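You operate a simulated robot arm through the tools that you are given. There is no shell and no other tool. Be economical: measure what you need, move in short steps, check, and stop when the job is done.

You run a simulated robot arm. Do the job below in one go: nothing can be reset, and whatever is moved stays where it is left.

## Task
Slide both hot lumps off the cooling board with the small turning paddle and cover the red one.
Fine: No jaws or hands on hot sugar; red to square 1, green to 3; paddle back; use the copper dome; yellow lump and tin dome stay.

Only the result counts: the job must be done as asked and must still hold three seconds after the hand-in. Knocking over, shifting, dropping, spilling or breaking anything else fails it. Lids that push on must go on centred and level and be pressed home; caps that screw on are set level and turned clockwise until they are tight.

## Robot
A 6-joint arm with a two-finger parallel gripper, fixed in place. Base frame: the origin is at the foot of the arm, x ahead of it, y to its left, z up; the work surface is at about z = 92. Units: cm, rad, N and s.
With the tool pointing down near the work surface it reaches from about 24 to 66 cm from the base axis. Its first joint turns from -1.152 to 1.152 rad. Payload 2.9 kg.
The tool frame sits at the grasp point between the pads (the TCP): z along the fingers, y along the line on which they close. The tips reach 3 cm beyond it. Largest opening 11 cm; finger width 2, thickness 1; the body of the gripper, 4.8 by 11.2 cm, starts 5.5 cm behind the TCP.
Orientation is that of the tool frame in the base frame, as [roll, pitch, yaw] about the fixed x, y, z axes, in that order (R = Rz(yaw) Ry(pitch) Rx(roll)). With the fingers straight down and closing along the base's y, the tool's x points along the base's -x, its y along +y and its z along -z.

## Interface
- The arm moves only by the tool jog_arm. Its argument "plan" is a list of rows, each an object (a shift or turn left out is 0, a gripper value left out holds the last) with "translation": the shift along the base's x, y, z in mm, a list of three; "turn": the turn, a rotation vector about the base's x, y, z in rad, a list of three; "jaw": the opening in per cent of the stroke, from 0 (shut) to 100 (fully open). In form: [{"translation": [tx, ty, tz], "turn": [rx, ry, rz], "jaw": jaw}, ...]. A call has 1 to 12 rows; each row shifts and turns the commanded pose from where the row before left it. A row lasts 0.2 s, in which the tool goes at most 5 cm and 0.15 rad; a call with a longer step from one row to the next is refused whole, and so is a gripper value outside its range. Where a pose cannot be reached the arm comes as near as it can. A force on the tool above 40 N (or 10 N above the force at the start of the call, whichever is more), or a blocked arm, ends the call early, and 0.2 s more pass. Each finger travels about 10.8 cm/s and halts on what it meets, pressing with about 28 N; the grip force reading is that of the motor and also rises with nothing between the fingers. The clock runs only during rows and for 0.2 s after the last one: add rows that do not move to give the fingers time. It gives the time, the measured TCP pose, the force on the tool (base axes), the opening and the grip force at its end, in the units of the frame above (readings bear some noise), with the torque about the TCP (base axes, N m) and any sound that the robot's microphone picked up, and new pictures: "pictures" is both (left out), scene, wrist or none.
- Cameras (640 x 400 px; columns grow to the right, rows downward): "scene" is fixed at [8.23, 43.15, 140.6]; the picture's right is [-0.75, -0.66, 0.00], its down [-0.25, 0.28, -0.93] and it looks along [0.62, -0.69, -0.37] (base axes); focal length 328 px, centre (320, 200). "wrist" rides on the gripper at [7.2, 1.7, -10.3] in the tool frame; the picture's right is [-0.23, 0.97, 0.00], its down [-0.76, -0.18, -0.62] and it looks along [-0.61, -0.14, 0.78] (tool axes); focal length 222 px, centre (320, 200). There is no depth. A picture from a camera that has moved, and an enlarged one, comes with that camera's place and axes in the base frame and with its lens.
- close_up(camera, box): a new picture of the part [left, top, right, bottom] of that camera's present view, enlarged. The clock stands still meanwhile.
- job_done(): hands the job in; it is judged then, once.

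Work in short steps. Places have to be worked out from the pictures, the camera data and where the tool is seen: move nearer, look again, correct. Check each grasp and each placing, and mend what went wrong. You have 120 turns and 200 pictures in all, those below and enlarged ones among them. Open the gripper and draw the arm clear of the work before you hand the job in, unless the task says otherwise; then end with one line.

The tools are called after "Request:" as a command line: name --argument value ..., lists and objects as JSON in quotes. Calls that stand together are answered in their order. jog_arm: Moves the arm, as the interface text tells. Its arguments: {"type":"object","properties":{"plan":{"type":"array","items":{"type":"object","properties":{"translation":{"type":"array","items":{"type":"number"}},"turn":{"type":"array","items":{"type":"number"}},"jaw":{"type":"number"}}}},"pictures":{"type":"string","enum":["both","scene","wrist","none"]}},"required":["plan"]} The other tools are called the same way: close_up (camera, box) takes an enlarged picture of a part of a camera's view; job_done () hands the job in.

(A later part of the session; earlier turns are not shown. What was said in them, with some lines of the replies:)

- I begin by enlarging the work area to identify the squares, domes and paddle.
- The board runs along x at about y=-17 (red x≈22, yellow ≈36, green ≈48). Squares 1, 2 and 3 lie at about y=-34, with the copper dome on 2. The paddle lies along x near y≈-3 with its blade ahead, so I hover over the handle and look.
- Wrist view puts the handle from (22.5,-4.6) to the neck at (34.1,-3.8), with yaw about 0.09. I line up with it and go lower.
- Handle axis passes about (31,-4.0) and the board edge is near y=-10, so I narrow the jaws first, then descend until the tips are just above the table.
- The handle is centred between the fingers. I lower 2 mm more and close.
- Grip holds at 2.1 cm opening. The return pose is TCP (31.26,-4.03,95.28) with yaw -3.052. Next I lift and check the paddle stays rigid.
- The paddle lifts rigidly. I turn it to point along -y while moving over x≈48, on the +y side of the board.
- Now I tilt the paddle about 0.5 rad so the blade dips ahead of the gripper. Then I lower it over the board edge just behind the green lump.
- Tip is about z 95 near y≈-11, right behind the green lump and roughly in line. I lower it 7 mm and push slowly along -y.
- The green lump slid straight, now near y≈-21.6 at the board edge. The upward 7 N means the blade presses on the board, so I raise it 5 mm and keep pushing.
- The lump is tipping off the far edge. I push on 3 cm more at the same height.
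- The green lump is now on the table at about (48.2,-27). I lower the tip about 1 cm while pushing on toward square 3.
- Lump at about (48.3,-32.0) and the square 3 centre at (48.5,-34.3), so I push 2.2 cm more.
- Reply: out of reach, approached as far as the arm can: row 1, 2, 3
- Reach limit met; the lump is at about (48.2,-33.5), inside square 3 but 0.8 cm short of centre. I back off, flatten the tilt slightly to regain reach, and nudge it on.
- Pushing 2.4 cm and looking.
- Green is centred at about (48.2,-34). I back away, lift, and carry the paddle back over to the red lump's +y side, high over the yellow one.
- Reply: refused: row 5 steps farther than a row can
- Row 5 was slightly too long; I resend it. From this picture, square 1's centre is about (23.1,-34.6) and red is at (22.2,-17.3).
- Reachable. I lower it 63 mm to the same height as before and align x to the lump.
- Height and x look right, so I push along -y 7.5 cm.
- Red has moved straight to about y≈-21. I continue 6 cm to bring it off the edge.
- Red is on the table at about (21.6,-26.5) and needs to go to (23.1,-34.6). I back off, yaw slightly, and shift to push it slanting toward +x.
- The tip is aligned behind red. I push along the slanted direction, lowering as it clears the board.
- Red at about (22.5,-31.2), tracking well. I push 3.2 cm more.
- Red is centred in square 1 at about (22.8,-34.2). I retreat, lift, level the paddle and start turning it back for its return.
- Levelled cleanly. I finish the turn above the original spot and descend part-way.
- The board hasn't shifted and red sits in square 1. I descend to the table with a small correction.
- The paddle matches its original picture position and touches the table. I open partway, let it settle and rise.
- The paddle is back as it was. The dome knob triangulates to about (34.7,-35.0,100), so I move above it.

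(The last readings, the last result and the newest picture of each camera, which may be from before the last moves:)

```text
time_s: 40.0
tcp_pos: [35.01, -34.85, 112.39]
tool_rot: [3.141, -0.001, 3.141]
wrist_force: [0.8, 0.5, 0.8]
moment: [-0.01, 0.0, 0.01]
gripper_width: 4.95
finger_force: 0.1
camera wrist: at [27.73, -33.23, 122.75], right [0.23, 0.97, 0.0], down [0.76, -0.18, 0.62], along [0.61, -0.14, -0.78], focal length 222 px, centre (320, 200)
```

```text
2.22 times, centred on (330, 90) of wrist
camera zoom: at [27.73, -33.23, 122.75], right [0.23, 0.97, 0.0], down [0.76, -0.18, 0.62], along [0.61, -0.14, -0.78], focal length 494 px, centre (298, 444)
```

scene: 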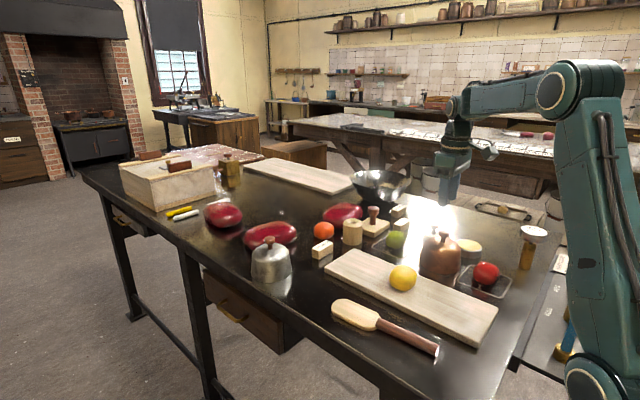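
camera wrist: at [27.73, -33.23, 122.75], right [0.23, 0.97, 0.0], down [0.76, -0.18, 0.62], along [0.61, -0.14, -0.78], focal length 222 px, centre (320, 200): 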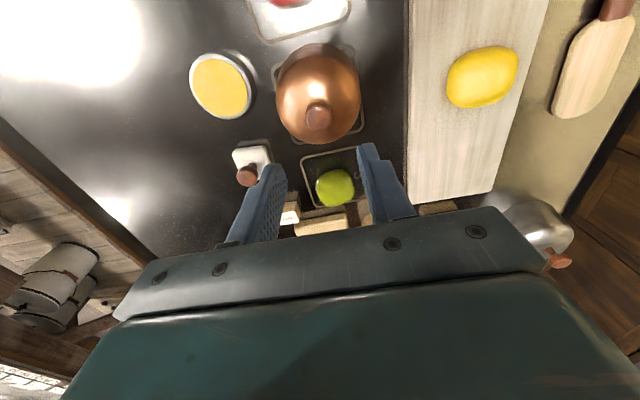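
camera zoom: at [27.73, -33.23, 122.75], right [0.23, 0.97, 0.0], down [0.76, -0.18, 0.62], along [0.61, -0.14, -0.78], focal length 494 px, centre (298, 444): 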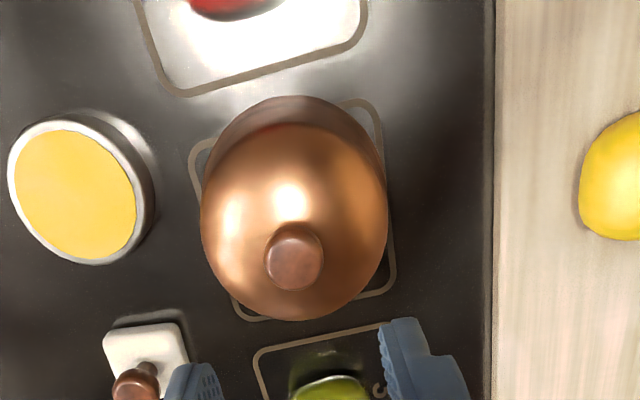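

Knob ball centre is about (34.6,-34.9,101) and 2.8 cm wide. I descend with the jaws straddling it.

Request:
jog_arm --plan '[{"translation": [-4, 0, -40]}, {"translation": [0, 0, -35]}, {"translation": [0, 0, -25]}, {}]' --pictures "wrist"

Request:
close_up --camera "scene" --box '[390, 180, 530, 310]'

```text
time_s: 41.0
tcp_pos: [34.26, -34.96, 102.19]
tool_rot: [-3.138, 0.001, 3.138]
wrist_force: [-0.3, 0.0, -0.5]
moment: [-0.02, -0.01, 0.01]
gripper_width: 4.97
finger_force: 0.0
camera wrist: at [26.97, -33.25, 112.64], right [0.23, 0.97, 0.0], down [0.76, -0.18, 0.62], along [0.61, -0.14, -0.78], focal length 222 px, centre (320, 200)
```

wrist: 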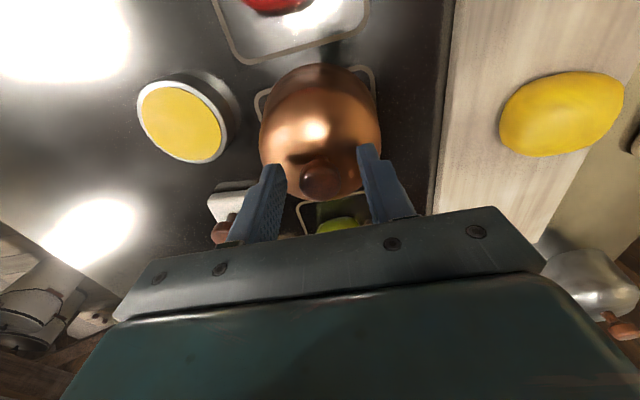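

```text
3.08 times, centred on (460, 245) of scene
camera zoom: at [8.23, 43.15, 140.6], right [-0.75, -0.66, 0.0], down [-0.25, 0.28, -0.93], along [0.62, -0.69, -0.37], focal length 1010 px, centre (-111, 62)
```

zoom: 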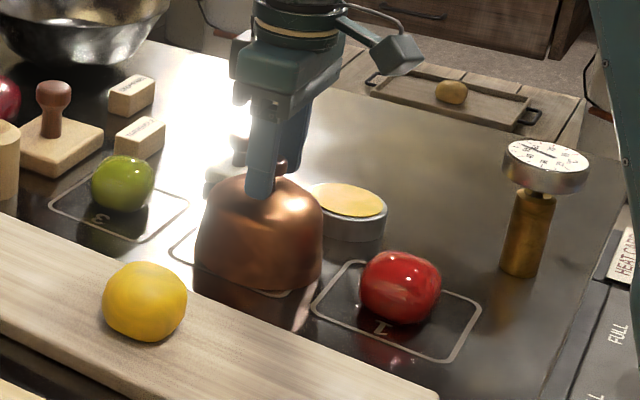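

Jaws straddle the knob, which is about 3 mm farther in x. I correct that and close.

Request:
jog_arm --plan '[{"translation": [4, 1, 0]}, {"jaw": 0}, {"jaw": 0}, {"jaw": 0}]' --pictures "wrist"

Request:
close_up --camera "scene" --box '[390, 180, 530, 310]'

```text
time_s: 42.0
tcp_pos: [34.75, -34.81, 102.3]
tool_rot: [-3.141, -0.001, 3.14]
wrist_force: [-0.5, 0.2, -1.4]
moment: [-0.01, -0.01, 0.03]
gripper_width: 2.49
finger_force: 28.0
camera wrist: at [27.45, -33.1, 112.68], right [0.23, 0.97, 0.0], down [0.76, -0.18, 0.62], along [0.61, -0.14, -0.78], focal length 222 px, centre (320, 200)
```

wrist: 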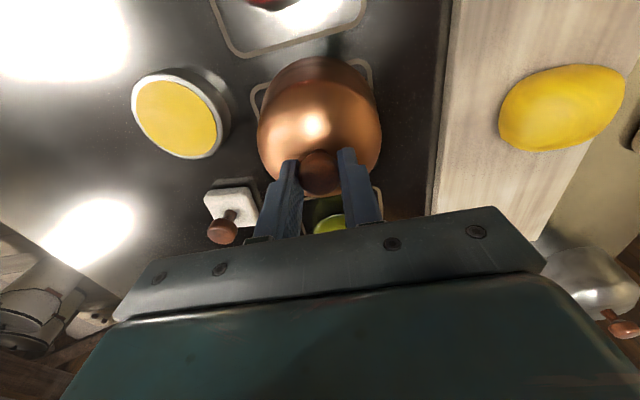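

```text
3.08 times, centred on (460, 245) of scene
camera zoom: at [8.23, 43.15, 140.6], right [-0.75, -0.66, 0.0], down [-0.25, 0.28, -0.93], along [0.62, -0.69, -0.37], focal length 1010 px, centre (-111, 62)
```

zoom: 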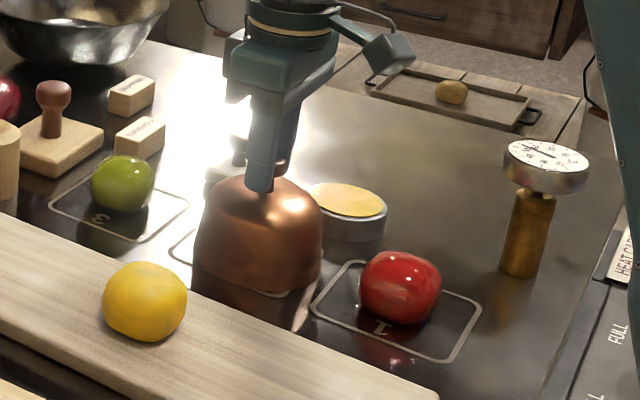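

Knob gripped at 2.5 cm. I lift the dome 9 cm and check.

Request:
jog_arm --plan '[{"translation": [0, 0, 10]}, {"translation": [0, 0, 25]}, {"translation": [0, 0, 30]}, {"translation": [0, 0, 25]}, {}]' --pictures "wrist"

Request:
close_up --camera "scene" --box '[380, 170, 540, 310]'

```text
time_s: 43.2
tcp_pos: [34.65, -34.42, 111.8]
tool_rot: [3.139, 0.002, 3.138]
wrist_force: [-0.2, -0.4, -1.7]
moment: [-0.01, -0.03, -0.03]
gripper_width: 2.47
finger_force: 28.5
camera wrist: at [27.49, -32.84, 122.07], right [0.23, 0.97, 0.0], down [0.76, -0.18, 0.62], along [0.61, -0.14, -0.78], focal length 222 px, centre (320, 200)
```

wrist: 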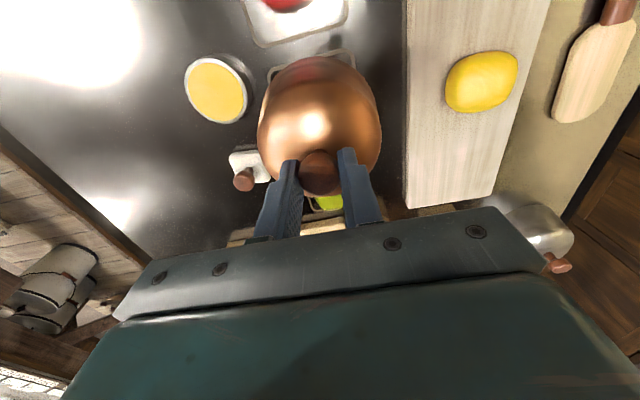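

```text
2.86 times, centred on (460, 240) of scene
camera zoom: at [8.23, 43.15, 140.6], right [-0.75, -0.66, 0.0], down [-0.25, 0.28, -0.93], along [0.62, -0.69, -0.37], focal length 938 px, centre (-80, 86)
```

zoom: 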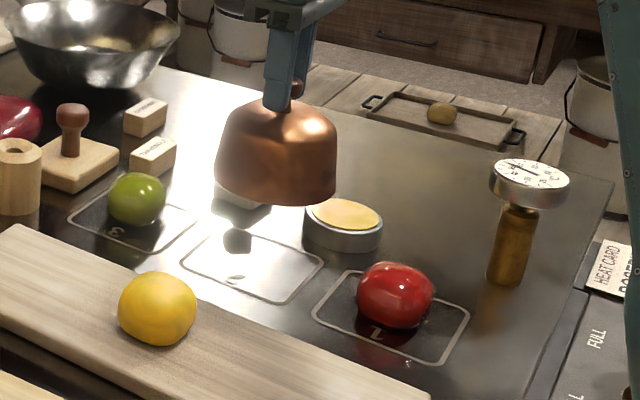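

Dome is up and level. I carry it across to above red at (23.0,-34.2) and check.

Request:
jog_arm --plan '[{"translation": [-30, 2, 0]}, {"translation": [-32, 2, 0]}, {"translation": [-30, 1, 0]}, {"translation": [-25, 1, 0]}, {}, {}]' --pictures "wrist"

Request:
close_up --camera "scene" --box '[400, 170, 560, 310]'

```text
time_s: 44.6
tcp_pos: [22.92, -34.12, 111.52]
tool_rot: [3.141, 0.0, 3.139]
wrist_force: [-0.5, 0.2, -0.7]
moment: [-0.02, -0.02, -0.02]
gripper_width: 2.44
finger_force: 27.8
camera wrist: at [15.82, -32.41, 121.89], right [0.23, 0.97, 0.0], down [0.76, -0.18, 0.62], along [0.61, -0.14, -0.78], focal length 222 px, centre (320, 200)
```

wrist: 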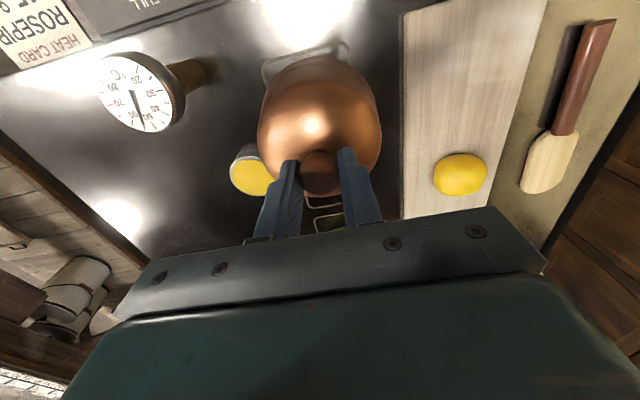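

```text
2.86 times, centred on (480, 240) of scene
camera zoom: at [8.23, 43.15, 140.6], right [-0.75, -0.66, 0.0], down [-0.25, 0.28, -0.93], along [0.62, -0.69, -0.37], focal length 938 px, centre (-137, 86)
```

zoom: 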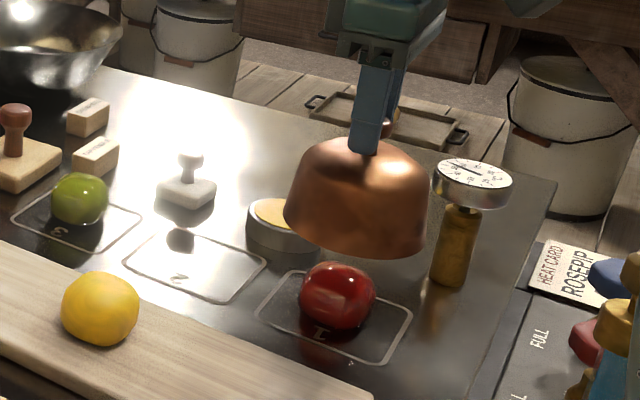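

Dome is centred over red by projection. I lower it gently to just above the table.

Request:
jog_arm --plan '[{"translation": [0, 0, -25]}, {"translation": [0, 0, -25]}, {"translation": [0, 0, -20]}, {"translation": [0, 0, -12]}, {}]' --pictures "none"

Request:
close_up --camera "scene" --box '[400, 170, 560, 310]'

```text
time_s: 45.8
tcp_pos: [23.09, -34.18, 103.37]
tool_rot: [3.14, 0.0, 3.141]
wrist_force: [0.1, -0.2, -1.3]
moment: [-0.01, 0.02, 0.01]
gripper_width: 2.46
finger_force: 28.1
```

```text
2.86 times, centred on (480, 240) of scene
camera zoom: at [8.23, 43.15, 140.6], right [-0.75, -0.66, 0.0], down [-0.25, 0.28, -0.93], along [0.62, -0.69, -0.37], focal length 938 px, centre (-137, 86)
```

zoom: 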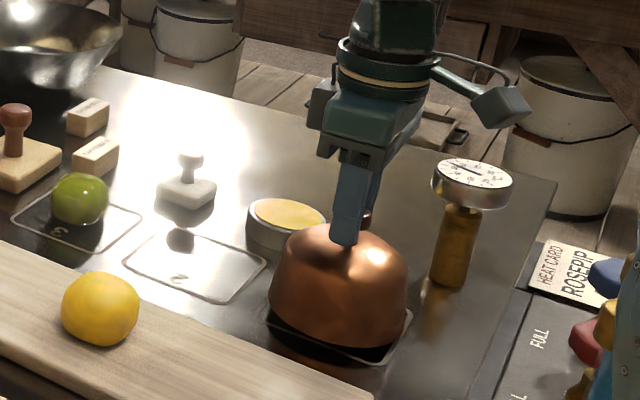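

No contact on red. I lower the last centimetre in small steps.

Request:
jog_arm --plan '[{"translation": [0, 0, -4]}, {"translation": [0, 0, -3]}, {"translation": [0, 0, -2]}, {}]' --pictures "none"

Request:
close_up --camera "scene" --box '[400, 170, 560, 310]'

```text
time_s: 46.8
tcp_pos: [22.99, -34.17, 102.37]
tool_rot: [-3.14, -0.001, 3.139]
wrist_force: [-0.2, -0.2, -0.6]
moment: [0.0, -0.01, 0.02]
gripper_width: 2.46
finger_force: 28.1
```

```text
2.86 times, centred on (480, 240) of scene
camera zoom: at [8.23, 43.15, 140.6], right [-0.75, -0.66, 0.0], down [-0.25, 0.28, -0.93], along [0.62, -0.69, -0.37], focal length 938 px, centre (-137, 86)
```

zoom: 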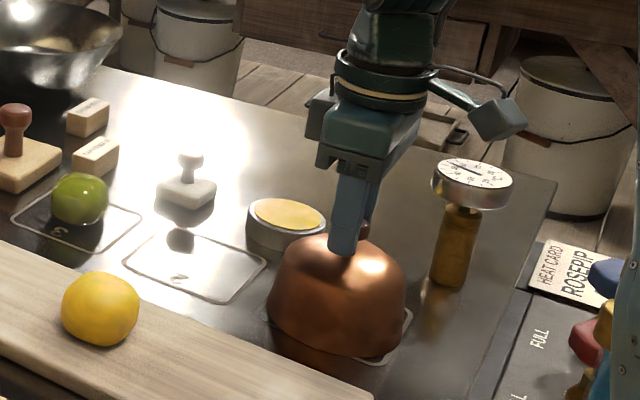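

Almost down, no contact force yet; I lower 3 mm more.

Request:
jog_arm --plan '[{"translation": [0, 0, -1.5]}, {"translation": [0, 0, -1.5]}, {}]' --pictures "none"

```text
time_s: 47.6
tcp_pos: [23.06, -34.37, 102.13]
tool_rot: [-3.136, 0.004, 3.141]
wrist_force: [-0.8, 0.0, 23.8]
moment: [-0.03, 0.04, -0.04]
gripper_width: 2.49
finger_force: 28.3
```

Dome firmly on the table. I ease up 2 mm, open and rise.

Request:
jog_arm --plan '[{"translation": [0, 0, 2]}, {"jaw": 20}, {"jaw": 45}, {"jaw": 45}, {"translation": [0, 0, 25]}, {"translation": [0, 0, 50]}, {"translation": [0, 0, 50]}, {}]' --pictures "both"

Request:
close_up --camera "scene" --box '[320, 180, 560, 370]'

```text
time_s: 49.4
tcp_pos: [22.97, -34.38, 114.82]
tool_rot: [-3.142, 0.0, 3.14]
wrist_force: [-0.5, 0.2, 0.6]
moment: [-0.01, 0.01, -0.02]
gripper_width: 4.96
finger_force: 0.0
camera wrist: at [15.78, -32.6, 125.16], right [0.23, 0.97, 0.0], down [0.76, -0.18, 0.62], along [0.61, -0.14, -0.78], focal length 222 px, centre (320, 200)
```

scene: 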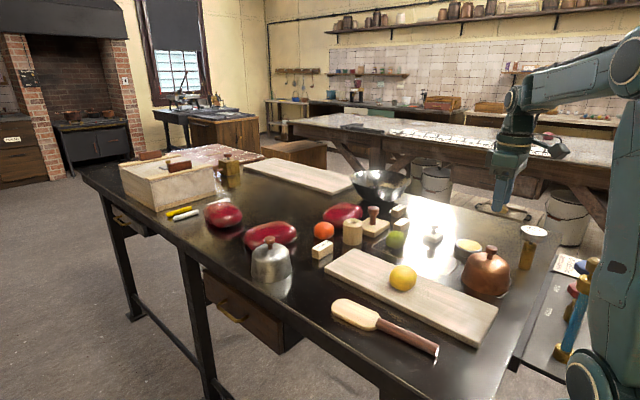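
wrist: 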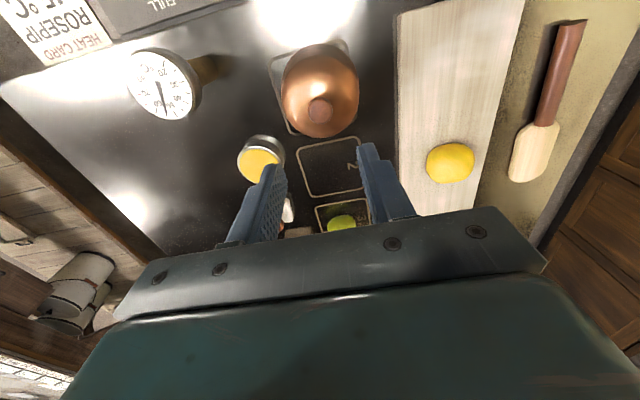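

```text
2.11 times, centred on (440, 275) of scene
camera zoom: at [8.23, 43.15, 140.6], right [-0.75, -0.66, 0.0], down [-0.25, 0.28, -0.93], along [0.62, -0.69, -0.37], focal length 691 px, centre (67, 42)
```

zoom: 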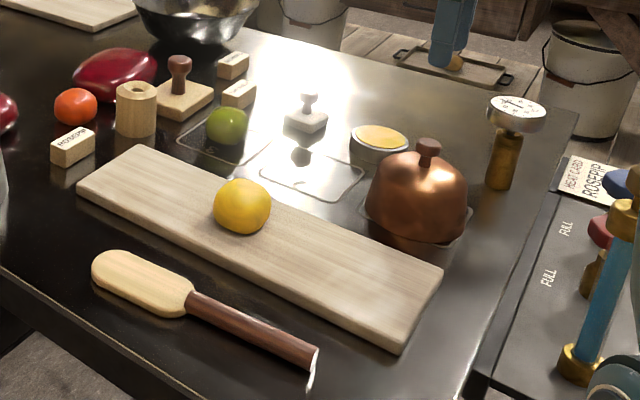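

Dome sits level over red in square 1, green is in 3, and the paddle, yellow lump and tin dome are in place. I open the gripper fully and raise clear.

Request:
jog_arm --plan '[{"translation": [20, 20, 40], "jaw": 100}, {"translation": [20, 20, 40], "jaw": 100}, {"translation": [20, 20, 30]}, {}, {}]' --pictures "scene"

```text
time_s: 50.6
tcp_pos: [28.95, -28.01, 125.95]
tool_rot: [3.141, 0.0, 3.14]
wrist_force: [-0.1, 0.2, 0.2]
moment: [0.01, 0.03, -0.02]
gripper_width: 11.03
finger_force: 0.2
```

scene: 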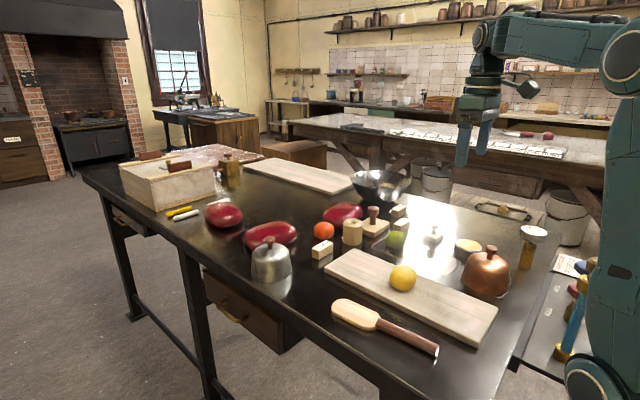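

Everything is in place and the arm is clear, so I hand in.

Request:
job_done

```text
The job is handed in.
```

The red lump is on square 1 under the copper dome and the green lump is on square 3, both moved only with the paddle. The paddle is back where it lay, and the yellow lump and tin dome were not touched.
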